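You operate a simulated robot arm through the tools that you are given. There is no shell and no other tool. Be economical: measure what you need, move in short steps, check, and stop when the job is done.

You run a simulated robot arm. Do the job below in one go: nothing can be reset, and whatever is moved stays where it is left.

Task
Give the yellow-tied open skein 3 turns on the twister.
Fine: then lay it on the grey mat and, last, turn the knob back to 0.

It is judged by the outcome, as a careful person would: the job done as asked, and still so three seconds after it is handed in. It fails if anything else is knocked over, pushed out of place, dropped, spilled or broken.

Robot
A 7-joint arm with a two-finger parallel gripper, fixed in place. Base frame: the origin is at the foot of the arm, x ahead of it, y to its left, z up; the work surface is at about z = 0.84. Lengths are in m, angles in degrees, forces in N, time in s.
Its first joint turns from -149.0 to 149.0 degrees. Payload 3.43 kg.
Tool frame: the origin (TCP) lies between the finger pads and is the grasp point; the fingertips stand 0.03 m ahead of it; z points along the fingers, y is the line along which they close. The gripper opens to 0.094 m. The fingers are 0.028 m wide and 0.01 m thick; the gripper's body (0.05 by 0.096 m) begins 0.055 m behind the TCP.
Orientation is that of the tool frame in the base frame, as a unit quaternion [x, y, z, w]. With the fingers straight down and closing along the base's y, the tool's x points along the base's -x, its y along +y and its z along -z.

Tools
- The arm moves only by the tool send_rows. Its argument "targets" is one flat list of numbers, 6 for each row, row after row: the shift along the tool's x, y, z in m, then the turn, a rotation vector about the tool's x, y, z in degrees. In form: [tx, ty, tz, rx, ry, rz, tx, ty, tz, rx, ry, rz, ...]. A call has 1 to 8 rows; each row shifts and turns the commanded pose from where the row before left it, along the tool's axes as they then stand. "gripper" is the opening, from 0 (shut) to 1 (fully open), set as the call begins (left out, the last holds). Rows are played at 5 a second. More than 0.05 m and 8.6 degrees between two rows, or a gripper value outside its range, and nothing of the call is played. A pose out of reach is approached as far as the arm can. The call stops where the force on the tool passes 90 N (or 10 N more than at its start, if that is more) or the arm is blocked; 0.2 s more then pass. Each finger travels about 0.045 m/s and halts on what it meets, pressing with about 37 N; the grip force reading is that of the motor and also rises with nothing between the fingers. The clock runs only during rows and for 0.2 s after the last one: add rows that do not move to give the fingers time. The reply holds the time, the measured pose of the TCP, the force on the tool along the base axes, the opening and the grip force, in the units named above and with some noise, with the torque about the TCP (base axes, N m) and any sound that the robot's microphone picked up.
- Cameras (640 x 400 px; columns grow to the right, rows downward): "scene" is fixed at [0.3984, -0.5004, 1.5499]; the picture's right is [-0.85, -0.53, 0.00], its down [-0.37, 0.60, -0.71] and it looks along [0.37, -0.60, -0.71] (base axes); focal length 214 px, centre (320, 200). "wrist" rides on the gripper at [0.076, 0.014, -0.102] in the tool frame; the picture's right is [-0.18, 0.98, 0.00], its down [-0.75, -0.14, -0.64] and it looks along [-0.63, -0.12, 0.77] (tool axes); focal length 243 px, centre (320, 200). There is no depth. A picture from a camera that has moved, and an enlarged one, comes with that camera's place and axes in the base frame and with its lens.
- grab_frame(camera): a new picture of that camera. The clock stands still meanwhile.
- close_up(camera, box): a new picture of the part [left, top, right, bottom] of that camera's present view, enlarged. The clock stands still meanwhile.
- hand_in(): hands the job in; it is judged then, once.

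Work in short steps. Places have to be worked out from the pictures, the camera data and where the tool is seen: move nearer, look again, correct. Check each grasp and each placing, and mend what went wrong. You have 120 turns and 84 pictures in all, those below and enlarged ones among them. Open the gripper and draw the arm clear of the work before you hand the job in, unless the task says otherwise; then end with one line.

The tools are called after "Emit:" as name(argument=value, ...) on one line, values as JSON. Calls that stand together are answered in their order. send_rows: Moves the arm, as the interface text tells. Its arguments: {"type":"object","properties":{"targets":{"type":"array","items":{"type":"number"}},"gripper":{"type":"number"}},"required":["targets"]} The other tools are called the same way: grab_frame (camera) takes a picture; close_up (camera, box) takes an enlarged picture of a part of a camera's view; hand_in () hands the job in.

At the start:

```text
time: 0.0
position: [0.4927, -0.8567, 1.193]
ee_rot: [0.0, 1.0, 0.001, -0.001]
ft_force: [0.7, -0.4, 0.6]
wrist_torque: [0.07, 0.02, 0.01]
opening: 0.0941
grip_force: 0.2
```

scene: 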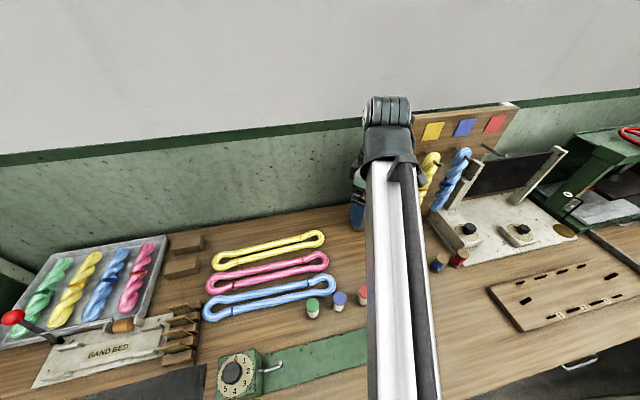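
wrist: 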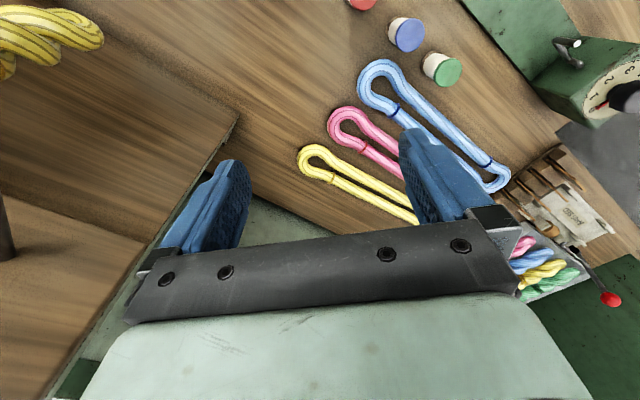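

I'll look closely at the skeins, the dial device, and the rest of the bench.

Emit:
close_up(camera="scene", box=[180, 210, 400, 347])

Emit:
close_up(camera="scene", box=[160, 290, 336, 400])

Emit:
close_up(camera="scene", box=[400, 90, 640, 240])

Emit:
close_up(camera="scene", box=[0, 220, 240, 370])

```text
2.91 times, centred on (290, 278) of scene
camera zoom: at [0.3984, -0.5004, 1.5499], right [-0.85, -0.53, 0.0], down [-0.37, 0.6, -0.71], along [0.37, -0.6, -0.71], focal length 624 px, centre (407, -28)
```

zoom: 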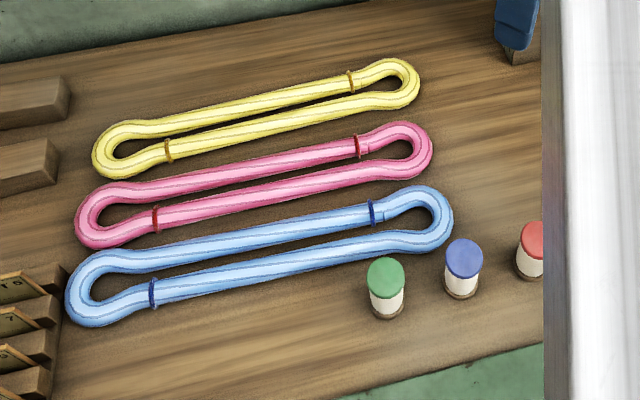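

```text
3.64 times, centred on (248, 345) of scene
camera zoom: at [0.3984, -0.5004, 1.5499], right [-0.85, -0.53, 0.0], down [-0.37, 0.6, -0.71], along [0.37, -0.6, -0.71], focal length 780 px, centre (582, -327)
```

zoom: 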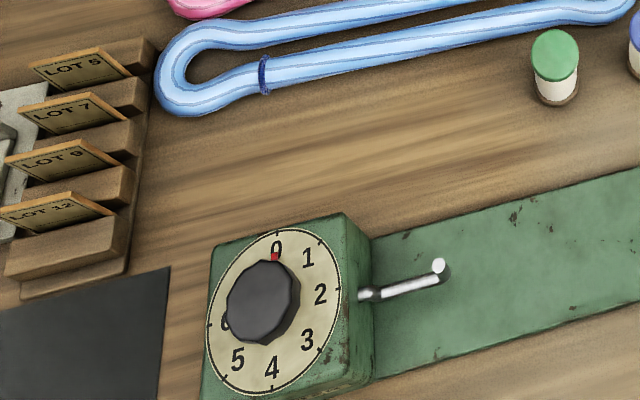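

```text
2.67 times, centred on (520, 165) of scene
camera zoom: at [0.3984, -0.5004, 1.5499], right [-0.85, -0.53, 0.0], down [-0.37, 0.6, -0.71], along [0.37, -0.6, -0.71], focal length 572 px, centre (-213, 293)
```

zoom: 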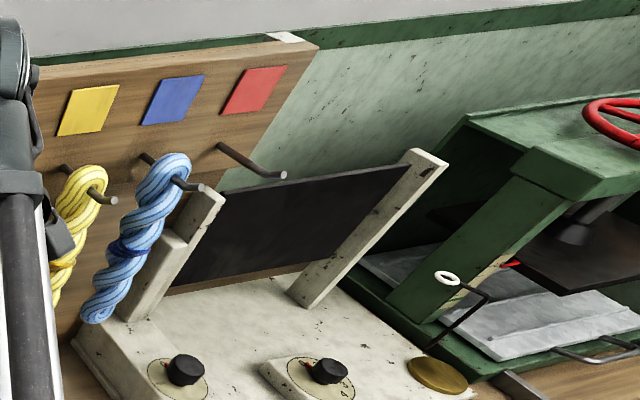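

```text
2.67 times, centred on (120, 295) of scene
camera zoom: at [0.3984, -0.5004, 1.5499], right [-0.85, -0.53, 0.0], down [-0.37, 0.6, -0.71], along [0.37, -0.6, -0.71], focal length 572 px, centre (853, -53)
```

zoom: 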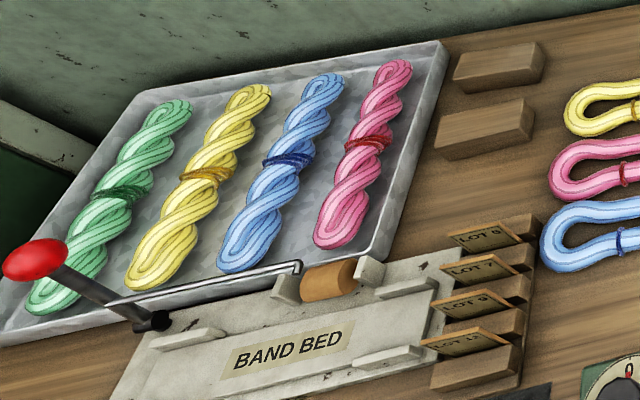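

The yellow skein (amber ties) is the far one in the row. The dial box with its hook is the twister, and the dark mat sits beside it. The arm hides the twister's far end, so I move back and sideways, staying high.

Emit:
send_rows(targets=[0.023, 0.0375, 0, 0, 0, 0, 0.023, 0.0375, 0, 0, 0, 0, 0.023, 0.0375, 0, 0, 0, 0, 0.023, 0.0375, 0, 0, 0, 0], gripper=1)

Emit:
grab_frame(camera="wrist")

Emit:
grab_frame(camera="scene")

```text
time: 1.0
position: [0.4026, -0.7088, 1.1828]
ee_rot: [0.0, 1.0, -0.005, 0.002]
ft_force: [0.1, -0.2, -0.1]
wrist_torque: [0.06, -0.01, 0.0]
opening: 0.0941
grip_force: 0.0
out of reach, approached as far as the arm can: row 4
```

```text
77 pictures are left
camera wrist: at [0.3255, -0.6951, 1.2839], right [0.18, 0.98, -0.01], down [0.75, -0.13, 0.65], along [0.64, -0.13, -0.76], focal length 243 px, centre (320, 200)
```

wrist: 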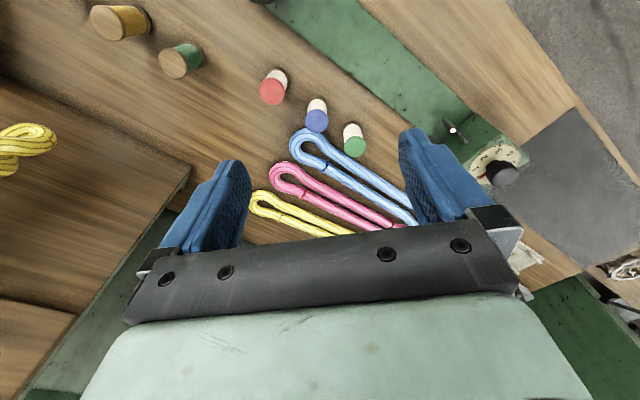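

```text
76 pictures are left
```

scene: 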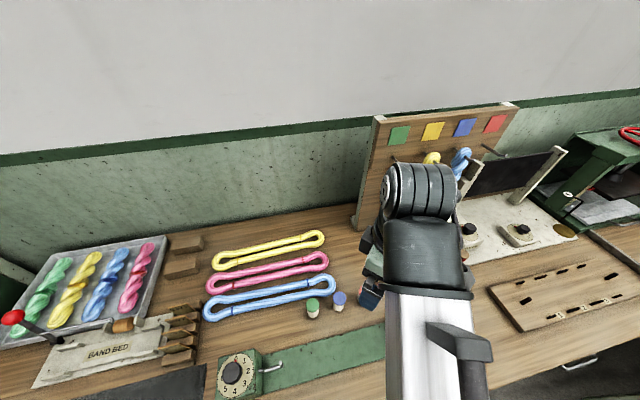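

The far end of the twister is just off the top of the wrist view, so I swing the arm toward −x to see it.

Emit:
send_rows(targets=[0.035, -0.03, 0, 0, 0, 0, 0.04, -0.025, 0, 0, 0, 0, 0.04, -0.02, 0, 0, 0, 0, 0.04, -0.015, 0, 0, 0, 0, 0.04, -0.01, 0, 0, 0, 0, 0.04, 0, 0, 0, 0, 0])

Emit:
grab_frame(camera="wrist")

Emit:
grab_frame(camera="scene")

```text
time: 2.4
position: [0.1683, -0.8097, 1.1822]
ee_rot: [-0.001, 1.0, 0.0, 0.0]
ft_force: [-0.4, -1.0, -0.5]
wrist_torque: [-0.02, 0.01, -0.03]
opening: 0.094
grip_force: 0.1
```

```text
75 pictures are left
camera wrist: at [0.0909, -0.7968, 1.2842], right [0.18, 0.98, 0.0], down [0.75, -0.14, 0.64], along [0.63, -0.12, -0.77], focal length 243 px, centre (320, 200)
```

wrist: 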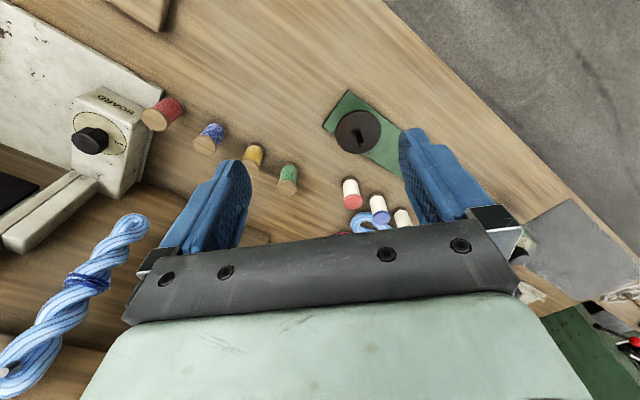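

```text
74 pictures are left
```

scene: 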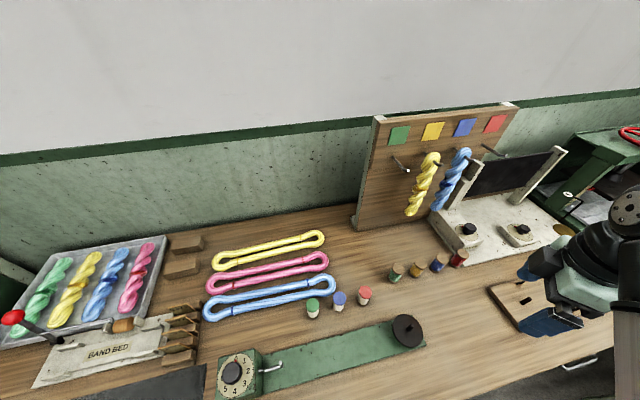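

Emit:
close_up(camera="scene", box=[200, 270, 440, 400])

Emit:
close_up(camera="wrist", box=[290, 60, 450, 180])

Emit:
close_up(camera="scene", box=[360, 300, 460, 370])

```text
2.67 times, centred on (320, 335) of scene
camera zoom: at [0.3984, -0.5004, 1.5499], right [-0.85, -0.53, 0.0], down [-0.37, 0.6, -0.71], along [0.37, -0.6, -0.71], focal length 572 px, centre (320, -160)
```

zoom: 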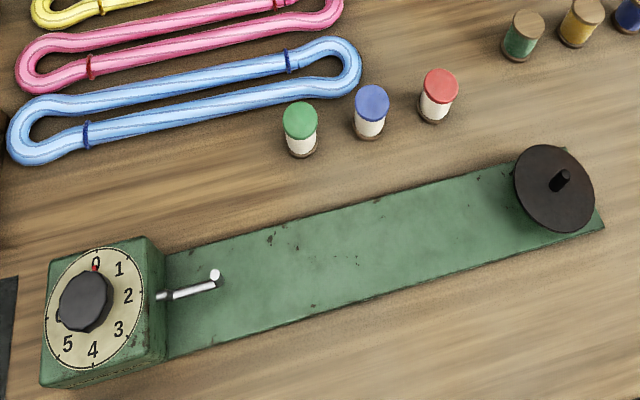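

```text
3.33 times, centred on (370, 120) of wrist
camera zoom: at [0.0909, -0.7968, 1.2842], right [0.18, 0.98, 0.0], down [0.75, -0.14, 0.64], along [0.63, -0.12, -0.77], focal length 809 px, centre (153, 467)
```

zoom: 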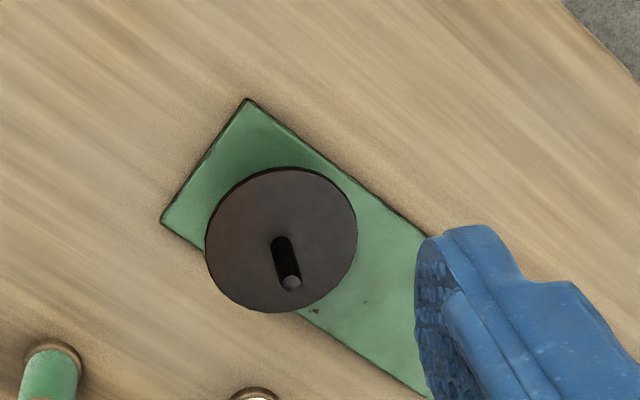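

```text
5.71 times, centred on (410, 335) of scene
camera zoom: at [0.3984, -0.5004, 1.5499], right [-0.85, -0.53, 0.0], down [-0.37, 0.6, -0.71], along [0.37, -0.6, -0.71], focal length 1226 px, centre (-194, -571)
```

zoom: 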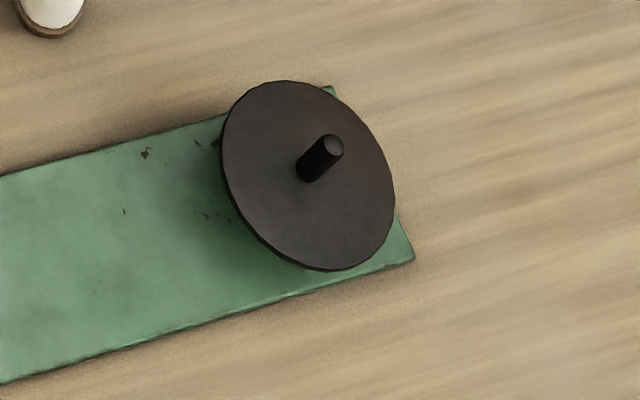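

The twister has a hook on the dial box and, at its far end, a disc with an upright pin. The dial is on top with a vertical-axis knob. Now I swing over to inspect the yellow skein from close by.

Emit:
send_rows(targets=[-0.0464, 0.014, 0, 0, 0, 0, -0.0464, 0.014, 0, 0, 0, 0, -0.0464, 0.014, 0, 0, 0, 0, -0.0464, 0.014, 0, 0, 0, 0, -0.0464, 0.014, 0, 0, 0, 0, -0.036, 0.032, 0, 0, 0, 0, -0.036, 0.032, 0, 0, 0, 0, -0.036, 0.032, 0, 0, 0, 0])

Emit:
send_rows(targets=[-0.036, 0.032, 0, 0, 0, 0, -0.036, 0.032, 0, 0, 0, 0, 0, 0, 0, 0, 0, 7.5, 0, 0, 0, 0, 0, 7.5, 0, 0, 0, 0, 0, 7.5, 0, 0, 0, 0, 0, 7.5, 0, 0, 0, 0, 0, 7.5, 0, 0, 0, 0, 0, 7.5])

Emit:
grab_frame(camera="wrist")

```text
time: 4.2
position: [0.5072, -0.6466, 1.1808]
ee_rot: [0.0, 1.0, -0.005, 0.003]
ft_force: [-0.3, 0.3, 0.0]
wrist_torque: [0.01, -0.01, 0.04]
opening: 0.094
grip_force: 0.1
```

```text
time: 5.3
position: [0.582, -0.5837, 1.1779]
ee_rot: [0.143, 0.99, -0.009, 0.01]
ft_force: [-0.6, -1.4, -1.7]
wrist_torque: [0.15, -0.12, 0.09]
opening: 0.0939
grip_force: 0.1
out of reach, approached as far as the arm can: row 1
stopped in row 5: the force on the tool passed its limit at 103 N (the readings are from after the stop); the commanded pose is now the measured one
```

```text
70 pictures are left
camera wrist: at [0.512, -0.5482, 1.2779], right [0.45, 0.89, -0.01], down [0.67, -0.34, 0.66], along [0.59, -0.31, -0.75], focal length 243 px, centre (320, 200)
```

wrist: 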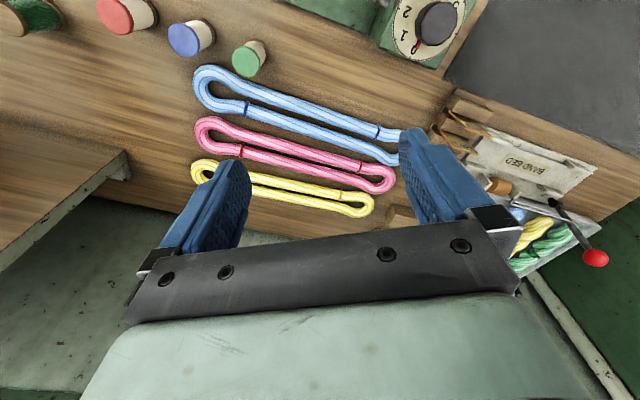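

The arm was folded near its inner limit, so I move outward before I finish the yaw.

Emit:
send_rows(targets=[-0.0435, -0.0235, 0, 0, 0, 0, -0.0435, -0.0235, 0, 0, 0, 0, 0, 0, 0, 0, 0, 7.1, 0, 0, 0, 0, 0, 7.1, 0, 0, 0, 0, 0, 7.1, 0, 0, 0, 0, 0, 7.1])

Emit:
grab_frame(camera="wrist")

Emit:
grab_frame(camera="scene")

```text
time: 6.7
position: [0.6535, -0.6538, 1.1803]
ee_rot: [0.382, 0.924, -0.005, 0.011]
ft_force: [-0.1, 0.2, -0.2]
wrist_torque: [-0.01, -0.01, 0.02]
opening: 0.0942
grip_force: 0.1
```

```text
69 pictures are left
camera wrist: at [0.607, -0.5892, 1.2801], right [0.82, 0.57, 0.0], down [0.42, -0.62, 0.66], along [0.38, -0.54, -0.75], focal length 243 px, centre (320, 200)
```

wrist: 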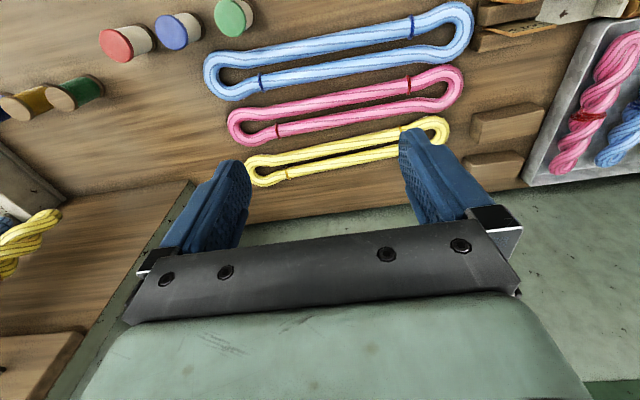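

```text
68 pictures are left
```

scene: 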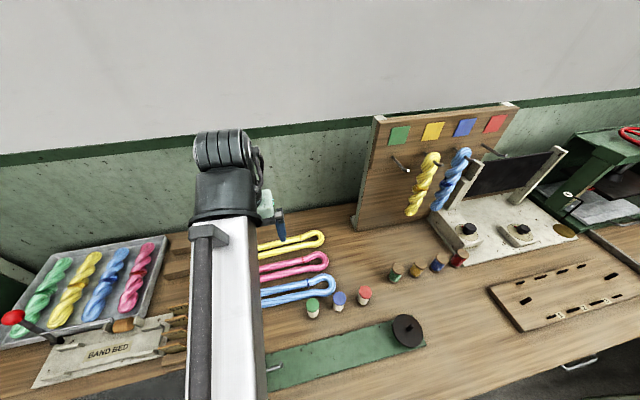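

Both views agree: the yellow skein's eyes are near (0.683, −0.899) and (0.895, −0.633), about 1.1 m out, so the tool must tilt outward. I move lower and tilt by about 24° to see the shape.

Emit:
send_rows(targets=[-0.02, 0, 0.04, 0, 0, 0, -0.02, 0, 0.04, 0, 0, 0, -0.02, 0, 0.04, 0, 0, 0, 0, 0, 0.02, 0, -8, 0, 0, 0, 0, 0, -8, 0, 0, 0, 0, 0, -8, 0])

Emit:
grab_frame(camera="wrist")

```text
time: 8.1
position: [0.6981, -0.6988, 1.0426]
ee_rot: [0.372, 0.902, -0.085, 0.205]
ft_force: [0.3, 0.0, -0.3]
wrist_torque: [0.01, 0.04, 0.0]
opening: 0.0939
grip_force: 0.0
```

```text
67 pictures are left
camera wrist: at [0.6282, -0.6098, 1.101], right [0.81, 0.58, 0.08], down [0.19, -0.38, 0.9], along [0.56, -0.72, -0.42], focal length 243 px, centre (320, 200)
```

wrist: 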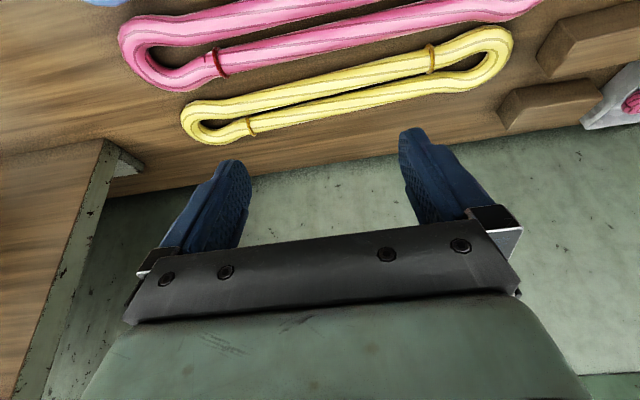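

Emit:
close_up(camera="wrist", box=[160, 10, 540, 160])

Emit:
close_up(camera="wrist", box=[400, 10, 540, 110])

```text
1.68 times, centred on (350, 85) of wrist
camera zoom: at [0.6282, -0.6098, 1.101], right [0.81, 0.58, 0.08], down [0.19, -0.38, 0.9], along [0.56, -0.72, -0.42], focal length 409 px, centre (270, 394)
```

zoom: 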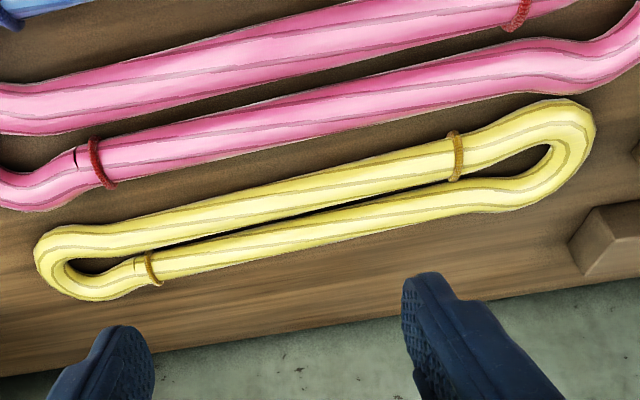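

```text
4.00 times, centred on (470, 60) of wrist
camera zoom: at [0.6282, -0.6098, 1.101], right [0.81, 0.58, 0.08], down [0.19, -0.38, 0.9], along [0.56, -0.72, -0.42], focal length 970 px, centre (-280, 760)
```

zoom: 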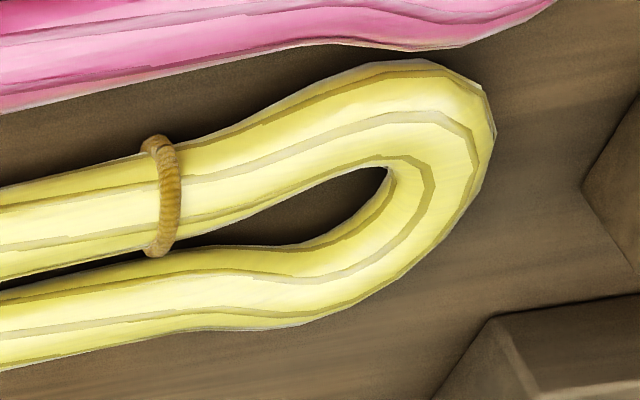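

The eye is only about 2 cm wide and each strand about 2.7 cm thick, so I have to close across the strand. I level the tool, then yaw 90° so the fingers close radially.

Emit:
send_rows(targets=[0, 0, 0, 0, 8, 0, 0, 0, 0, 0, 8, 0, 0, 0, 0, 0, 8, 0, 0, 0, 0, 0, 0, 8.2, 0, 0, 0, 0, 0, 8.2, 0, 0, 0, 0, 0, 8.2, 0, 0, 0, 0, 0, 8.2, 0, 0, 0, 0, 0, 8.2])

Emit:
send_rows(targets=[0, 0, 0, 0, 0, 8.2, 0, 0, 0, 0, 0, 8.2, 0, 0, 0, 0, 0, 8.2, 0, 0, 0, 0, 0, 8.2, 0, 0, 0, 0, 0, 8.2])

```text
time: 9.9
position: [0.6985, -0.6979, 1.0427]
ee_rot: [0.681, 0.732, -0.001, 0.012]
ft_force: [0.3, 0.5, -0.3]
wrist_torque: [-0.04, -0.04, 0.03]
opening: 0.0941
grip_force: 0.1
```

```text
time: 11.1
position: [0.698, -0.6987, 1.0434]
ee_rot: [0.895, 0.447, 0.004, 0.011]
ft_force: [0.2, -0.4, 0.9]
wrist_torque: [0.01, 0.01, 0.0]
opening: 0.0939
grip_force: 0.0
```

Yaw now matches the skein, with the closing direction along its normal. I tilt 16° outward, shift out, and check how far the arm reaches.

Emit:
send_rows(targets=[0, 0.04, 0.03, 0, 0, 0, 0, 0, 0, -8, 0, 0, 0, 0, 0, -8, 0, 0, 0, 0.03, 0.02, 0, 0, 0])

Emit:
grab_frame(camera="wrist")

```text
time: 12.1
position: [0.7587, -0.7448, 1.0051]
ee_rot: [0.884, 0.443, 0.066, 0.137]
ft_force: [-0.5, -0.5, -0.1]
wrist_torque: [-0.03, 0.0, -0.01]
opening: 0.0941
grip_force: 0.1
```

```text
64 pictures are left
camera wrist: at [0.7906, -0.6733, 1.1048], right [0.64, -0.71, 0.3], down [-0.71, -0.41, 0.57], along [-0.29, -0.58, -0.76], focal length 243 px, centre (320, 200)
```

wrist: 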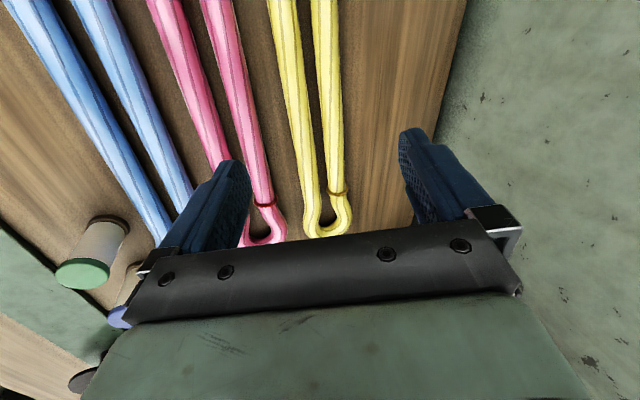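

The arm reaches 1.06 m with 16° of tilt, and the fingers straddle both yellow strands. I descend along the tool axis.

Emit:
send_rows(targets=[0, 0, 0.035, 0, 0, 0, 0, 0, 0.035, 0, 0, 0])

Emit:
grab_frame(camera="wrist")

```text
time: 12.7
position: [0.775, -0.7566, 0.9362]
ee_rot: [0.884, 0.443, 0.066, 0.137]
ft_force: [0.0, -0.1, -0.4]
wrist_torque: [-0.01, -0.01, 0.0]
opening: 0.0943
grip_force: 0.1
```

```text
63 pictures are left
camera wrist: at [0.8073, -0.6858, 1.0372], right [0.64, -0.71, 0.3], down [-0.71, -0.41, 0.57], along [-0.29, -0.58, -0.76], focal length 243 px, centre (320, 200)
```

wrist: 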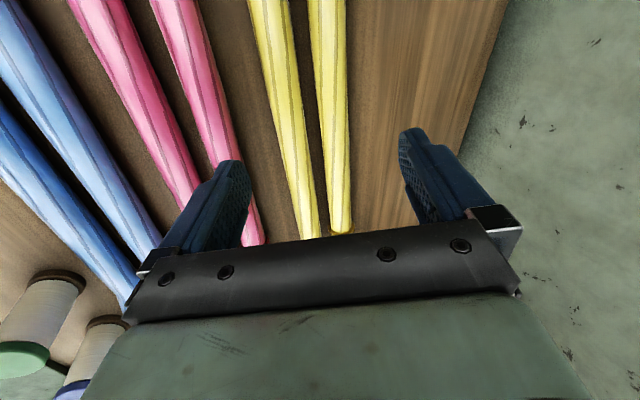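

I reduce tilt to 8° and shift outward to test reach, narrowing the gripper to about 7 cm to stay clear of the pink skein.

Emit:
send_rows(targets=[0, 0, 0, 4, 0, 0, 0, 0.01, 0, 4, 0, 0, 0, 0.012, 0, 0, 0, 0], gripper=0.76)

Emit:
grab_frame(camera="wrist")

```text
time: 13.5
position: [0.7927, -0.7697, 0.9399]
ee_rot: [0.891, 0.446, 0.035, 0.074]
ft_force: [-0.3, 0.4, 0.0]
wrist_torque: [-0.03, 0.01, 0.02]
opening: 0.0711
grip_force: 0.0
```

```text
62 pictures are left
camera wrist: at [0.8362, -0.7072, 1.0427], right [0.67, -0.73, 0.16], down [-0.64, -0.46, 0.61], along [-0.37, -0.51, -0.77], focal length 243 px, centre (320, 200)
```

wrist: 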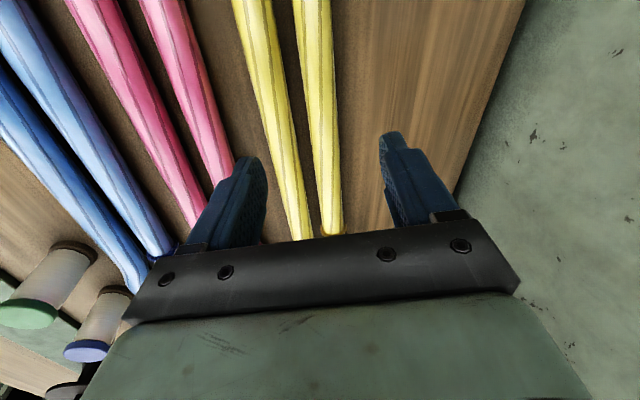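

Still within reach at 8° and r = 1.105. I tilt back to about 4°, trim, and descend halfway.

Emit:
send_rows(targets=[0, -0.005, 0, 4, 0, 0, 0, 0, 0.03, 0, 0, 0, 0, 0, 0, 0, 0, 0])

Emit:
grab_frame(camera="wrist")

```text
time: 14.3
position: [0.791, -0.7685, 0.9098]
ee_rot: [0.893, 0.448, 0.02, 0.043]
ft_force: [-0.2, 0.0, 1.1]
wrist_torque: [-0.02, -0.01, 0.01]
opening: 0.0715
grip_force: 0.1
```

```text
61 pictures are left
camera wrist: at [0.8399, -0.7109, 1.0114], right [0.67, -0.73, 0.09], down [-0.61, -0.48, 0.63], along [-0.42, -0.48, -0.77], focal length 243 px, centre (320, 200)
```

wrist: 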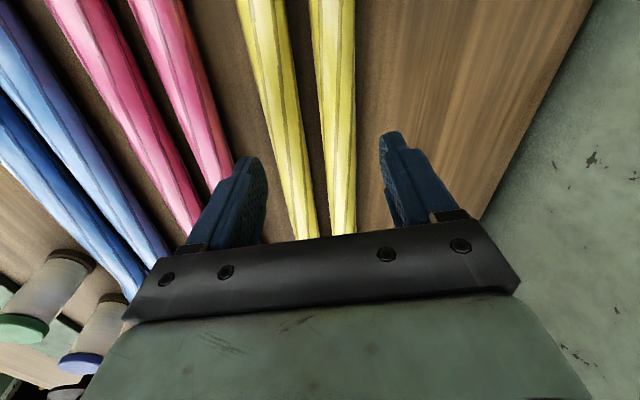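

The fingers are centred on the yellow pair (centre ≈1.094 along the normal, width ≈0.058) and clear of pink. I descend to grasp height.

Emit:
send_rows(targets=[0, -0.002, 0.017, 0, 0, 0, 0, 0, 0.015, 0, 0, 0, 0, 0, 0, 0, 0, 0])

Emit:
grab_frame(camera="wrist")

```text
time: 15.1
position: [0.7918, -0.7686, 0.8767]
ee_rot: [0.893, 0.447, 0.02, 0.043]
ft_force: [0.3, -0.1, -0.9]
wrist_torque: [0.03, -0.02, -0.01]
opening: 0.0713
grip_force: 0.0
```

```text
60 pictures are left
camera wrist: at [0.8408, -0.7112, 0.9796], right [0.67, -0.73, 0.09], down [-0.61, -0.48, 0.63], along [-0.42, -0.48, -0.77], focal length 243 px, centre (320, 200)
```

wrist: 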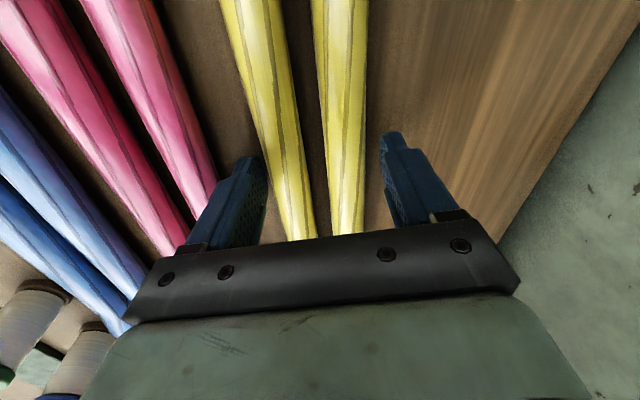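

Straddling cleanly without contact. I close the gripper.

Emit:
send_rows(targets=[0, 0, 0, 0, 0, 0, 0, 0, 0, 0, 0, 0, 0, 0, 0, 0, 0, 0, 0, 0, 0, 0, 0, 0], gripper=0)

Emit:
grab_frame(camera="wrist")

```text
time: 16.1
position: [0.7911, -0.7678, 0.878]
ee_rot: [0.893, 0.447, 0.019, 0.043]
ft_force: [0.5, 0.4, 0.8]
wrist_torque: [0.11, -0.08, -0.03]
opening: 0.0605
grip_force: 37.3
```

```text
59 pictures are left
camera wrist: at [0.8407, -0.7112, 0.9797], right [0.67, -0.73, 0.09], down [-0.61, -0.48, 0.63], along [-0.42, -0.48, -0.77], focal length 243 px, centre (320, 200)
```

wrist: 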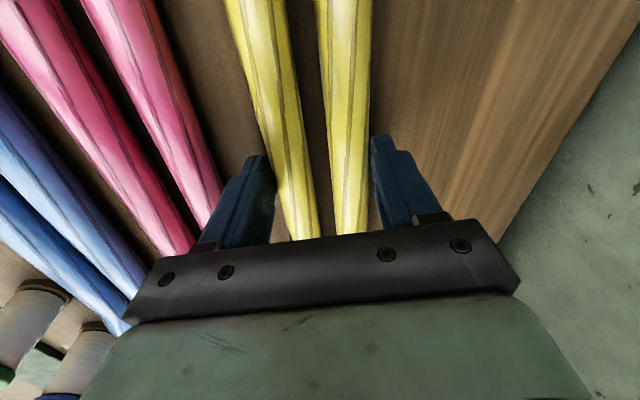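

Gripped at 6 cm and feels solid. I lift slowly and check.

Emit:
send_rows(targets=[0, 0, -0.02, 0, 0, 0, 0, 0, -0.03, 0, 0, 0, 0, 0, -0.04, 0, 0, 0, 0, 0, -0.04, 0, 0, 0])

Emit:
grab_frame(camera="wrist")

Emit:
grab_frame(camera="scene")

```text
time: 17.1
position: [0.7814, -0.7614, 1.0084]
ee_rot: [0.893, 0.448, 0.02, 0.043]
ft_force: [-0.4, -0.4, -0.8]
wrist_torque: [0.02, 0.01, 0.0]
opening: 0.0603
grip_force: 37.3
```

```text
58 pictures are left
camera wrist: at [0.8317, -0.7035, 1.1094], right [0.67, -0.73, 0.09], down [-0.61, -0.48, 0.63], along [-0.42, -0.48, -0.77], focal length 243 px, centre (320, 200)
```

wrist: 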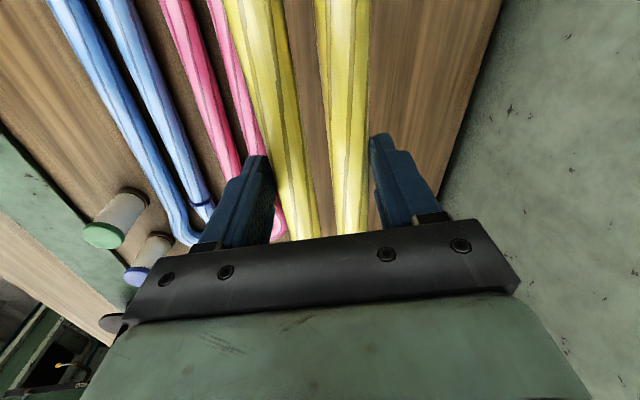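

```text
57 pictures are left
```

scene: 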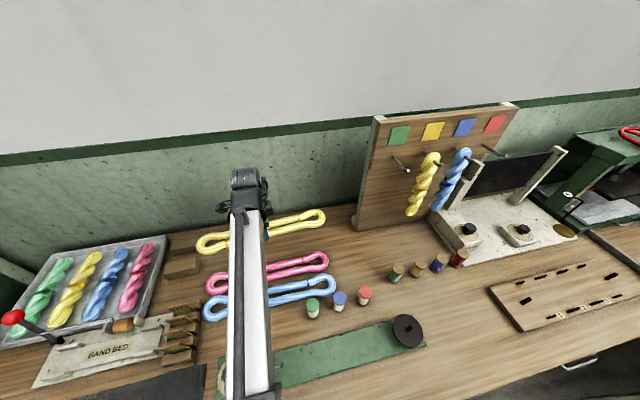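

The skein is held rigid and level, with its centre at the TCP. I carry it at about z = 1.02 toward the twister, stopping partway to look.

Emit:
send_rows(targets=[-0.0165, -0.0455, -0.0056, 0, 0, 0, -0.0165, -0.0455, -0.0056, 0, 0, 0, -0.0165, -0.0455, -0.0056, 0, 0, 0, -0.0165, -0.0455, -0.0056, 0, 0, 0, -0.0165, -0.0455, -0.0056, 0, 0, 0, -0.0165, -0.0455, -0.0056, 0, 0, 0])

Emit:
grab_frame(camera="wrist")

Emit:
grab_frame(camera="scene")

```text
time: 18.5
position: [0.5013, -0.6768, 1.0173]
ee_rot: [0.893, 0.448, 0.019, 0.043]
ft_force: [-0.5, 0.5, -0.6]
wrist_torque: [0.01, -0.02, -0.02]
opening: 0.0598
grip_force: 36.9
```

```text
56 pictures are left
camera wrist: at [0.5505, -0.6187, 1.1185], right [0.67, -0.73, 0.09], down [-0.61, -0.48, 0.63], along [-0.42, -0.48, -0.77], focal length 243 px, centre (320, 200)
```

wrist: 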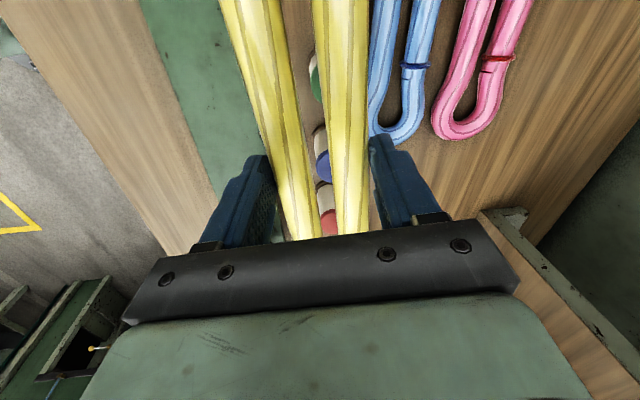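

```text
55 pictures are left
```

scene: 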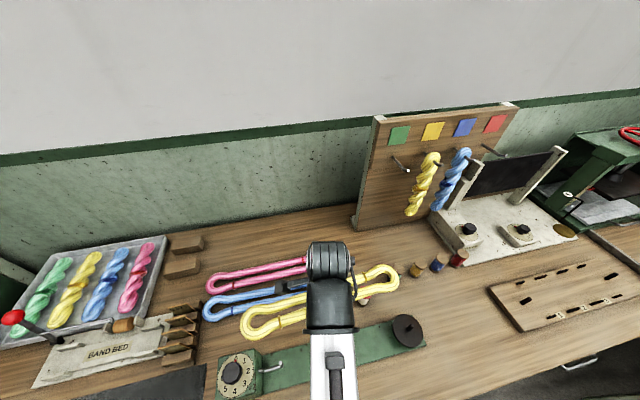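

The scene camera sees both skein ends as well as the hook and pin. I zoom to measure.

Emit:
close_up(camera="scene", box=[220, 280, 320, 380])

Emit:
close_up(camera="scene", box=[340, 255, 440, 355])

```text
4.00 times, centred on (270, 330) of scene
camera zoom: at [0.3984, -0.5004, 1.5499], right [-0.85, -0.53, 0.0], down [-0.37, 0.6, -0.71], along [0.37, -0.6, -0.71], focal length 858 px, centre (520, -320)
```

zoom: 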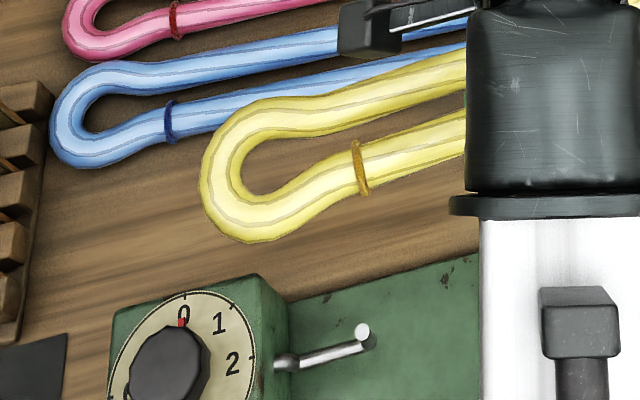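

```text
4.00 times, centred on (390, 305) of scene
camera zoom: at [0.3984, -0.5004, 1.5499], right [-0.85, -0.53, 0.0], down [-0.37, 0.6, -0.71], along [0.37, -0.6, -0.71], focal length 858 px, centre (40, -220)
```

zoom: 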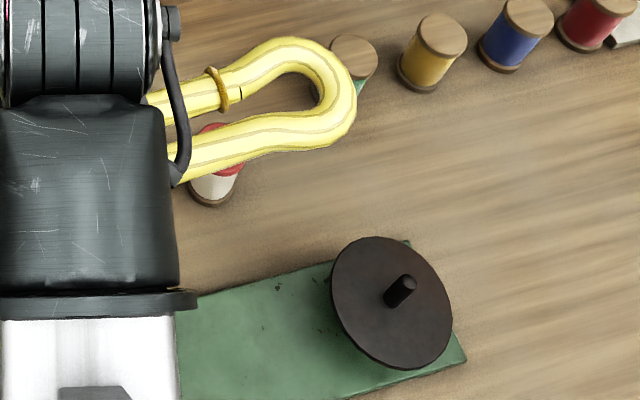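

Measured: pin ≈(0.281, −0.765, top 0.92), hook tip ≈(0.525, −0.526, ~0.91), skein inner length ≈0.36–0.37 m. I move the skein above the twister and yaw about 5.5° onto its axis.

Emit:
send_rows(targets=[-0.0112, -0.0323, 0.0037, 0, 0, 0, -0.0112, -0.0323, 0.0037, 0, 0, 0, -0.0112, -0.0323, 0.0037, 0, 0, 0, 0, 0, 0, 0, 0, 5.5, 0, 0, 0, 0, 0, 0])

Emit:
grab_frame(camera="scene")

Emit:
grab_frame(camera="wrist")

```text
time: 19.7
position: [0.4052, -0.6453, 0.9948]
ee_rot: [0.914, 0.403, 0.022, 0.042]
ft_force: [0.1, 0.4, -1.7]
wrist_torque: [-0.03, 0.0, 0.03]
opening: 0.0596
grip_force: 37.0
```

```text
52 pictures are left
```

scene: 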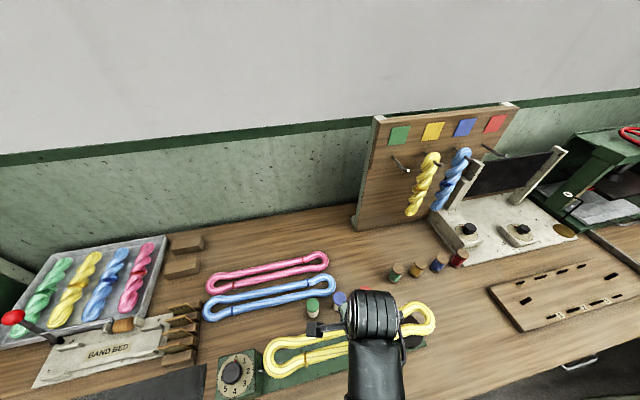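

```text
51 pictures are left
camera wrist: at [0.4589, -0.5937, 1.0986], right [0.6, -0.79, 0.09], down [-0.66, -0.42, 0.62], along [-0.46, -0.43, -0.78], focal length 243 px, centre (320, 200)
```

wrist: 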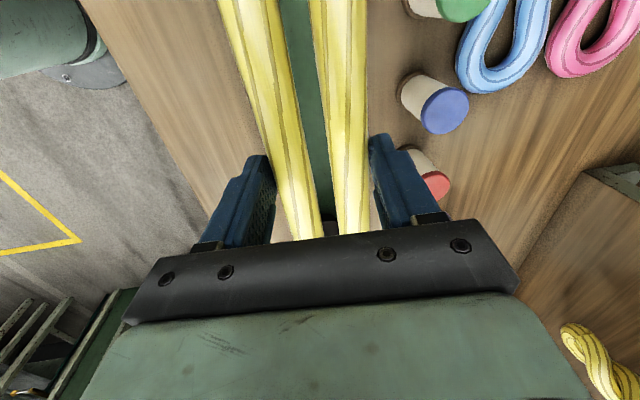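

Emit:
close_up(camera="scene", box=[235, 320, 325, 400])

Emit:
close_up(camera="scene", box=[380, 290, 460, 360])

```text
5.00 times, centred on (280, 360) of scene
camera zoom: at [0.3984, -0.5004, 1.5499], right [-0.85, -0.53, 0.0], down [-0.37, 0.6, -0.71], along [0.37, -0.6, -0.71], focal length 1072 px, centre (520, -600)
```

zoom: 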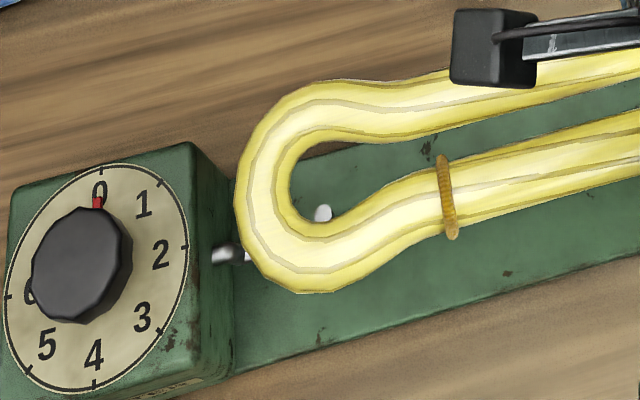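

```text
5.71 times, centred on (420, 325) of scene
camera zoom: at [0.3984, -0.5004, 1.5499], right [-0.85, -0.53, 0.0], down [-0.37, 0.6, -0.71], along [0.37, -0.6, -0.71], focal length 1226 px, centre (-251, -514)
```

zoom: 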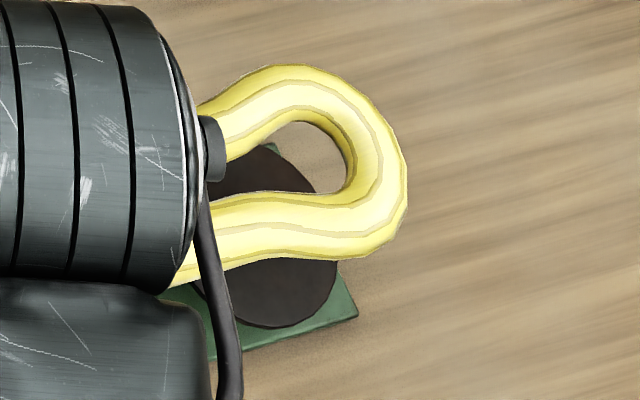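

The eyes line up over hook tip and pin within a few mm, so I shift 4 mm toward the hook. Then I lower straight down 3.5 cm and re-check.

Emit:
send_rows(targets=[0.004, 0, 0, 0, 0, 0, 0, -0.0017, 0.0175, 0, 0, 0, 0, -0.0017, 0.0175, 0, 0, 0, 0, 0, 0, 0, 0, 0])

Emit:
close_up(camera="scene", box=[235, 320, 325, 400])

Emit:
close_up(camera="scene", box=[380, 290, 460, 360])

```text
time: 20.7
position: [0.4087, -0.6429, 0.9613]
ee_rot: [0.913, 0.405, 0.022, 0.042]
ft_force: [0.2, -0.1, -0.9]
wrist_torque: [-0.04, -0.02, 0.0]
opening: 0.059
grip_force: 36.7
```

```text
5.00 times, centred on (280, 360) of scene
camera zoom: at [0.3984, -0.5004, 1.5499], right [-0.85, -0.53, 0.0], down [-0.37, 0.6, -0.71], along [0.37, -0.6, -0.71], focal length 1072 px, centre (520, -600)
```

zoom: 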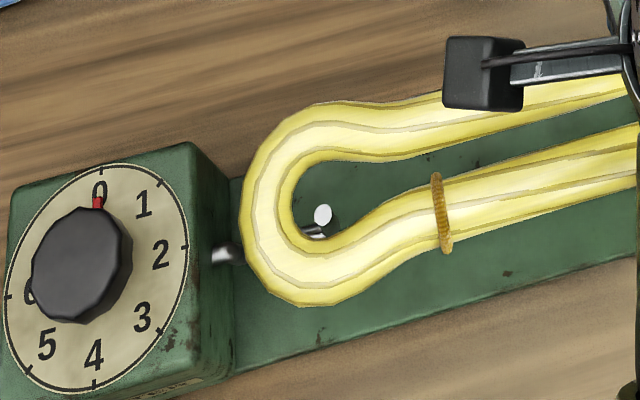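

```text
5.71 times, centred on (420, 325) of scene
camera zoom: at [0.3984, -0.5004, 1.5499], right [-0.85, -0.53, 0.0], down [-0.37, 0.6, -0.71], along [0.37, -0.6, -0.71], focal length 1226 px, centre (-251, -514)
```

zoom: 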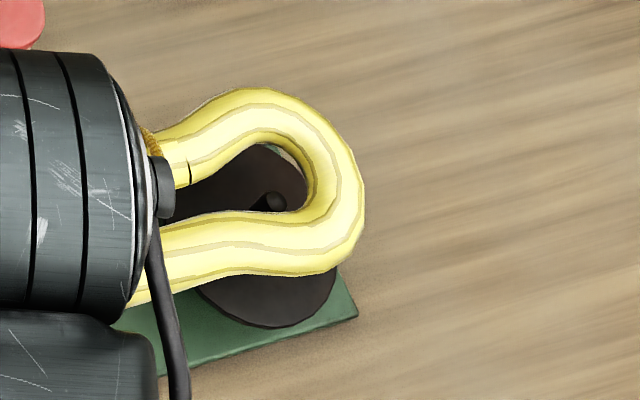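

Both the pin and hook tip are inside the eyes. I trim 3 mm toward the pin end and 2 mm inward, then lower another 2.5 cm.

Emit:
send_rows(targets=[-0.003, -0.002, 0, 0, 0, 0, 0, -0.0012, 0.0125, 0, 0, 0, 0, -0.0012, 0.0125, 0, 0, 0, 0, 0, 0, 0, 0, 0])

Emit:
close_up(camera="scene", box=[235, 320, 325, 400])

Emit:
close_up(camera="scene", box=[380, 290, 460, 360])

```text
time: 21.7
position: [0.4062, -0.6436, 0.936]
ee_rot: [0.913, 0.404, 0.021, 0.042]
ft_force: [0.1, 0.1, -1.1]
wrist_torque: [0.0, 0.0, -0.03]
opening: 0.0588
grip_force: 36.8
```

```text
5.00 times, centred on (280, 360) of scene
camera zoom: at [0.3984, -0.5004, 1.5499], right [-0.85, -0.53, 0.0], down [-0.37, 0.6, -0.71], along [0.37, -0.6, -0.71], focal length 1072 px, centre (520, -600)
```

zoom: 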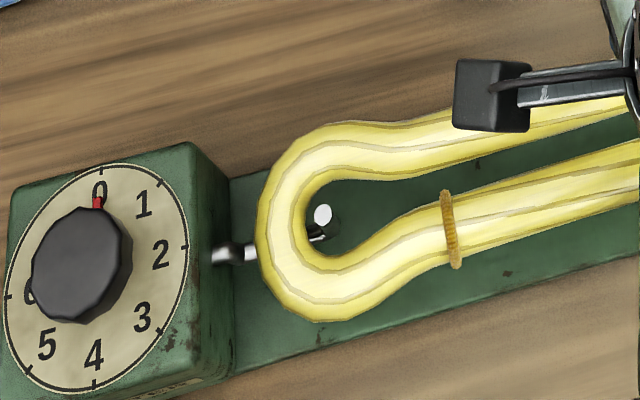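

```text
5.71 times, centred on (420, 325) of scene
camera zoom: at [0.3984, -0.5004, 1.5499], right [-0.85, -0.53, 0.0], down [-0.37, 0.6, -0.71], along [0.37, -0.6, -0.71], focal length 1226 px, centre (-251, -514)
```

zoom: 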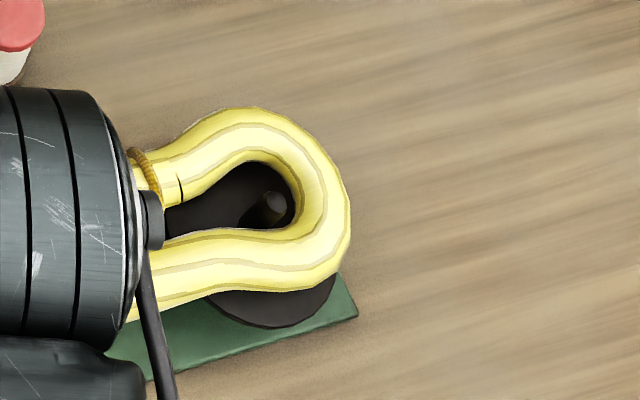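

Both are through. I keep lowering gently, watching the force for contact.

Emit:
send_rows(targets=[0, -0.0005, 0.005, 0, 0, 0, 0, -0.0005, 0.005, 0, 0, 0, 0, 0, 0, 0, 0, 0])

Emit:
send_rows(targets=[0, -0.0005, 0.004, 0, 0, 0, 0, 0, 0, 0, 0, 0])

Emit:
close_up(camera="scene", box=[235, 290, 455, 400])

```text
time: 22.5
position: [0.4042, -0.6429, 0.9264]
ee_rot: [0.914, 0.404, 0.022, 0.043]
ft_force: [-0.9, 0.2, 14.9]
wrist_torque: [-0.19, -0.14, -0.68]
opening: 0.0588
grip_force: 37.2
```

```text
time: 23.1
position: [0.4046, -0.6441, 0.9238]
ee_rot: [0.913, 0.405, 0.021, 0.045]
ft_force: [2.6, -0.3, 54.8]
wrist_torque: [-0.21, -0.47, -0.76]
opening: 0.0591
grip_force: 37.2
```

```text
2.91 times, centred on (345, 345) of scene
camera zoom: at [0.3984, -0.5004, 1.5499], right [-0.85, -0.53, 0.0], down [-0.37, 0.6, -0.71], along [0.37, -0.6, -0.71], focal length 624 px, centre (247, -222)
```

zoom: 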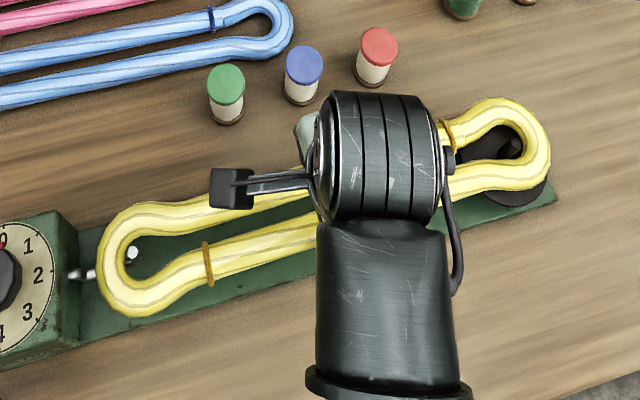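

The skein is resting on both supports, now pressing 55 N. I back off 4 mm to unload before opening.

Emit:
send_rows(targets=[0, 0, -0.004, 0, 0, 0, 0, 0, 0, 0, 0, 0])

```text
time: 23.7
position: [0.4039, -0.6421, 0.9238]
ee_rot: [0.914, 0.404, 0.02, 0.04]
ft_force: [0.2, -0.4, -1.5]
wrist_torque: [-0.02, -0.05, -0.01]
opening: 0.0588
grip_force: 37.5
```

Unloaded; I open the gripper and retreat straight up.

Emit:
send_rows(targets=[0, 0, 0, 0, 0, 0, 0, 0, 0, 0, 0, 0, 0, 0, 0, 0, 0, 0], gripper=0.85)

Emit:
send_rows(targets=[0, 0, -0.02, 0, 0, 0, 0, 0, -0.04, 0, 0, 0, 0, 0, -0.04, 0, 0, 0])

Emit:
grab_frame(camera="scene")

Emit:
grab_frame(camera="wrist")

```text
time: 24.5
position: [0.4044, -0.6416, 0.9251]
ee_rot: [0.913, 0.404, 0.021, 0.042]
ft_force: [0.2, -0.2, 0.3]
wrist_torque: [-0.02, 0.0, 0.01]
opening: 0.0799
grip_force: 0.0
```

```text
time: 25.3
position: [0.3961, -0.6368, 1.0254]
ee_rot: [0.913, 0.404, 0.021, 0.042]
ft_force: [-0.1, -0.2, 0.0]
wrist_torque: [-0.03, -0.01, 0.0]
opening: 0.0799
grip_force: 0.0
```

```text
43 pictures are left
```

scene: 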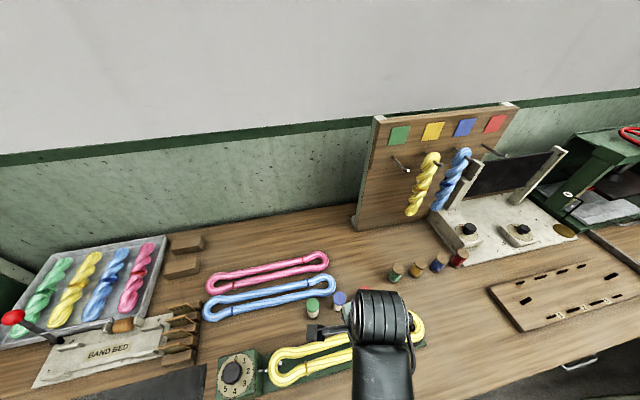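

```text
42 pictures are left
camera wrist: at [0.4512, -0.5849, 1.1273], right [0.6, -0.79, 0.09], down [-0.66, -0.43, 0.62], along [-0.46, -0.43, -0.78], focal length 243 px, centre (320, 200)
```

wrist: 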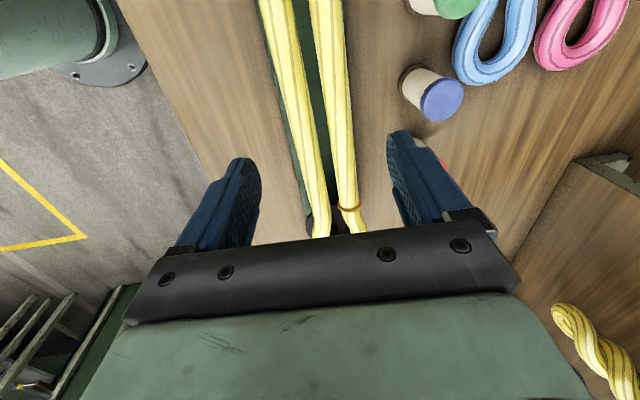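

The skein is seated on the hook and pin. Knob centre works out at ≈(0.597, −0.4535), dial ≈0.92, knob top ≈0.945, diameter ≈43 mm. I level the tool and move above it.

Emit:
send_rows(targets=[0, 0, 0, 5.1, 0, 0, 0.0452, 0.0041, 0, 0, 0, 0, 0.0452, 0.0041, 0, 0, 0, 0, 0.0452, 0.0041, 0, 0, 0, 0, 0.0452, 0.0041, 0, 0, 0, 0, 0.0452, 0.0041, 0, 0, 0, 0, 0.0452, 0.0041, 0, 0, 0, 0])

Emit:
send_rows(targets=[0, 0, 0, 0, 0, -8.4, 0, 0, 0, 0, 0, -8.4, 0, 0, 0, 0, 0, -8.4, 0, 0, 0, 0, 0, -8.4, 0, 0, 0, 0, 0, -8.4, 0, 0, 0, 0, 0, -8.4, 0, 0, 0, 0, 0, -8.4, 0, 0, 0, 0, 0, -8.4])

Emit:
send_rows(targets=[0, 0, 0, 0, 0, -8.4, 0, 0, 0, 0, 0, -8.4, 0, 0, 0, 0, 0, -8.4, 0, 0, 0, 0, 0, -8.4, 0, 0, 0, 0, 0, -8.4, 0, 0, 0, 0, 0, -8.4, 0, 0, 0, 0, 0, -8.4, 0, 0, 0, 0, 0, -8.4])

Emit:
grab_frame(camera="wrist")

Emit:
grab_frame(camera="scene")

```text
time: 26.9
position: [0.5962, -0.4539, 1.0273]
ee_rot: [0.915, 0.404, 0.003, 0.002]
ft_force: [-0.3, -0.6, 0.4]
wrist_torque: [-0.01, -0.02, -0.01]
opening: 0.0799
grip_force: 0.1
```

```text
time: 28.7
position: [0.5981, -0.4535, 1.0256]
ee_rot: [0.536, 0.844, 0.002, 0.003]
ft_force: [0.1, 0.3, -0.4]
wrist_torque: [0.04, 0.02, 0.0]
opening: 0.0798
grip_force: 0.1
```

```text
time: 30.5
position: [0.5981, -0.4529, 1.0267]
ee_rot: [-0.019, 1.0, 0.0, 0.004]
ft_force: [-0.8, -0.2, 0.1]
wrist_torque: [0.01, -0.02, 0.0]
opening: 0.0801
grip_force: 0.1
```

```text
41 pictures are left
camera wrist: at [0.5204, -0.4427, 1.1271], right [0.14, 0.99, 0.0], down [0.75, -0.11, 0.65], along [0.64, -0.09, -0.76], focal length 243 px, centre (320, 200)
```

wrist: 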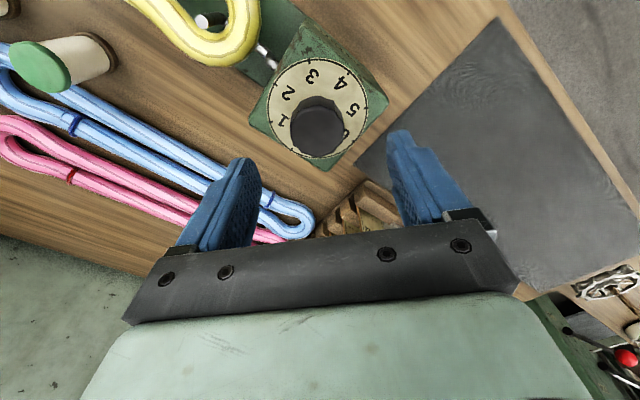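

```text
40 pictures are left
```

scene: 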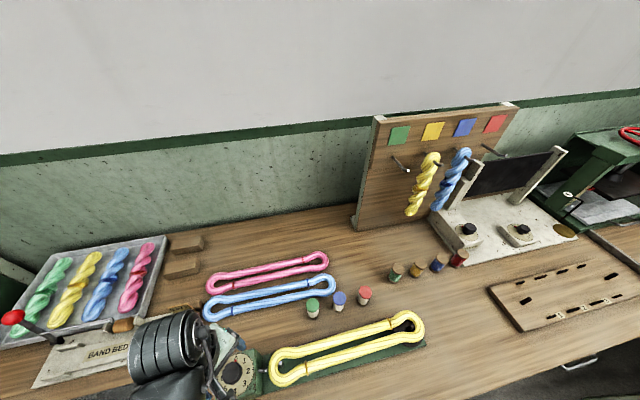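

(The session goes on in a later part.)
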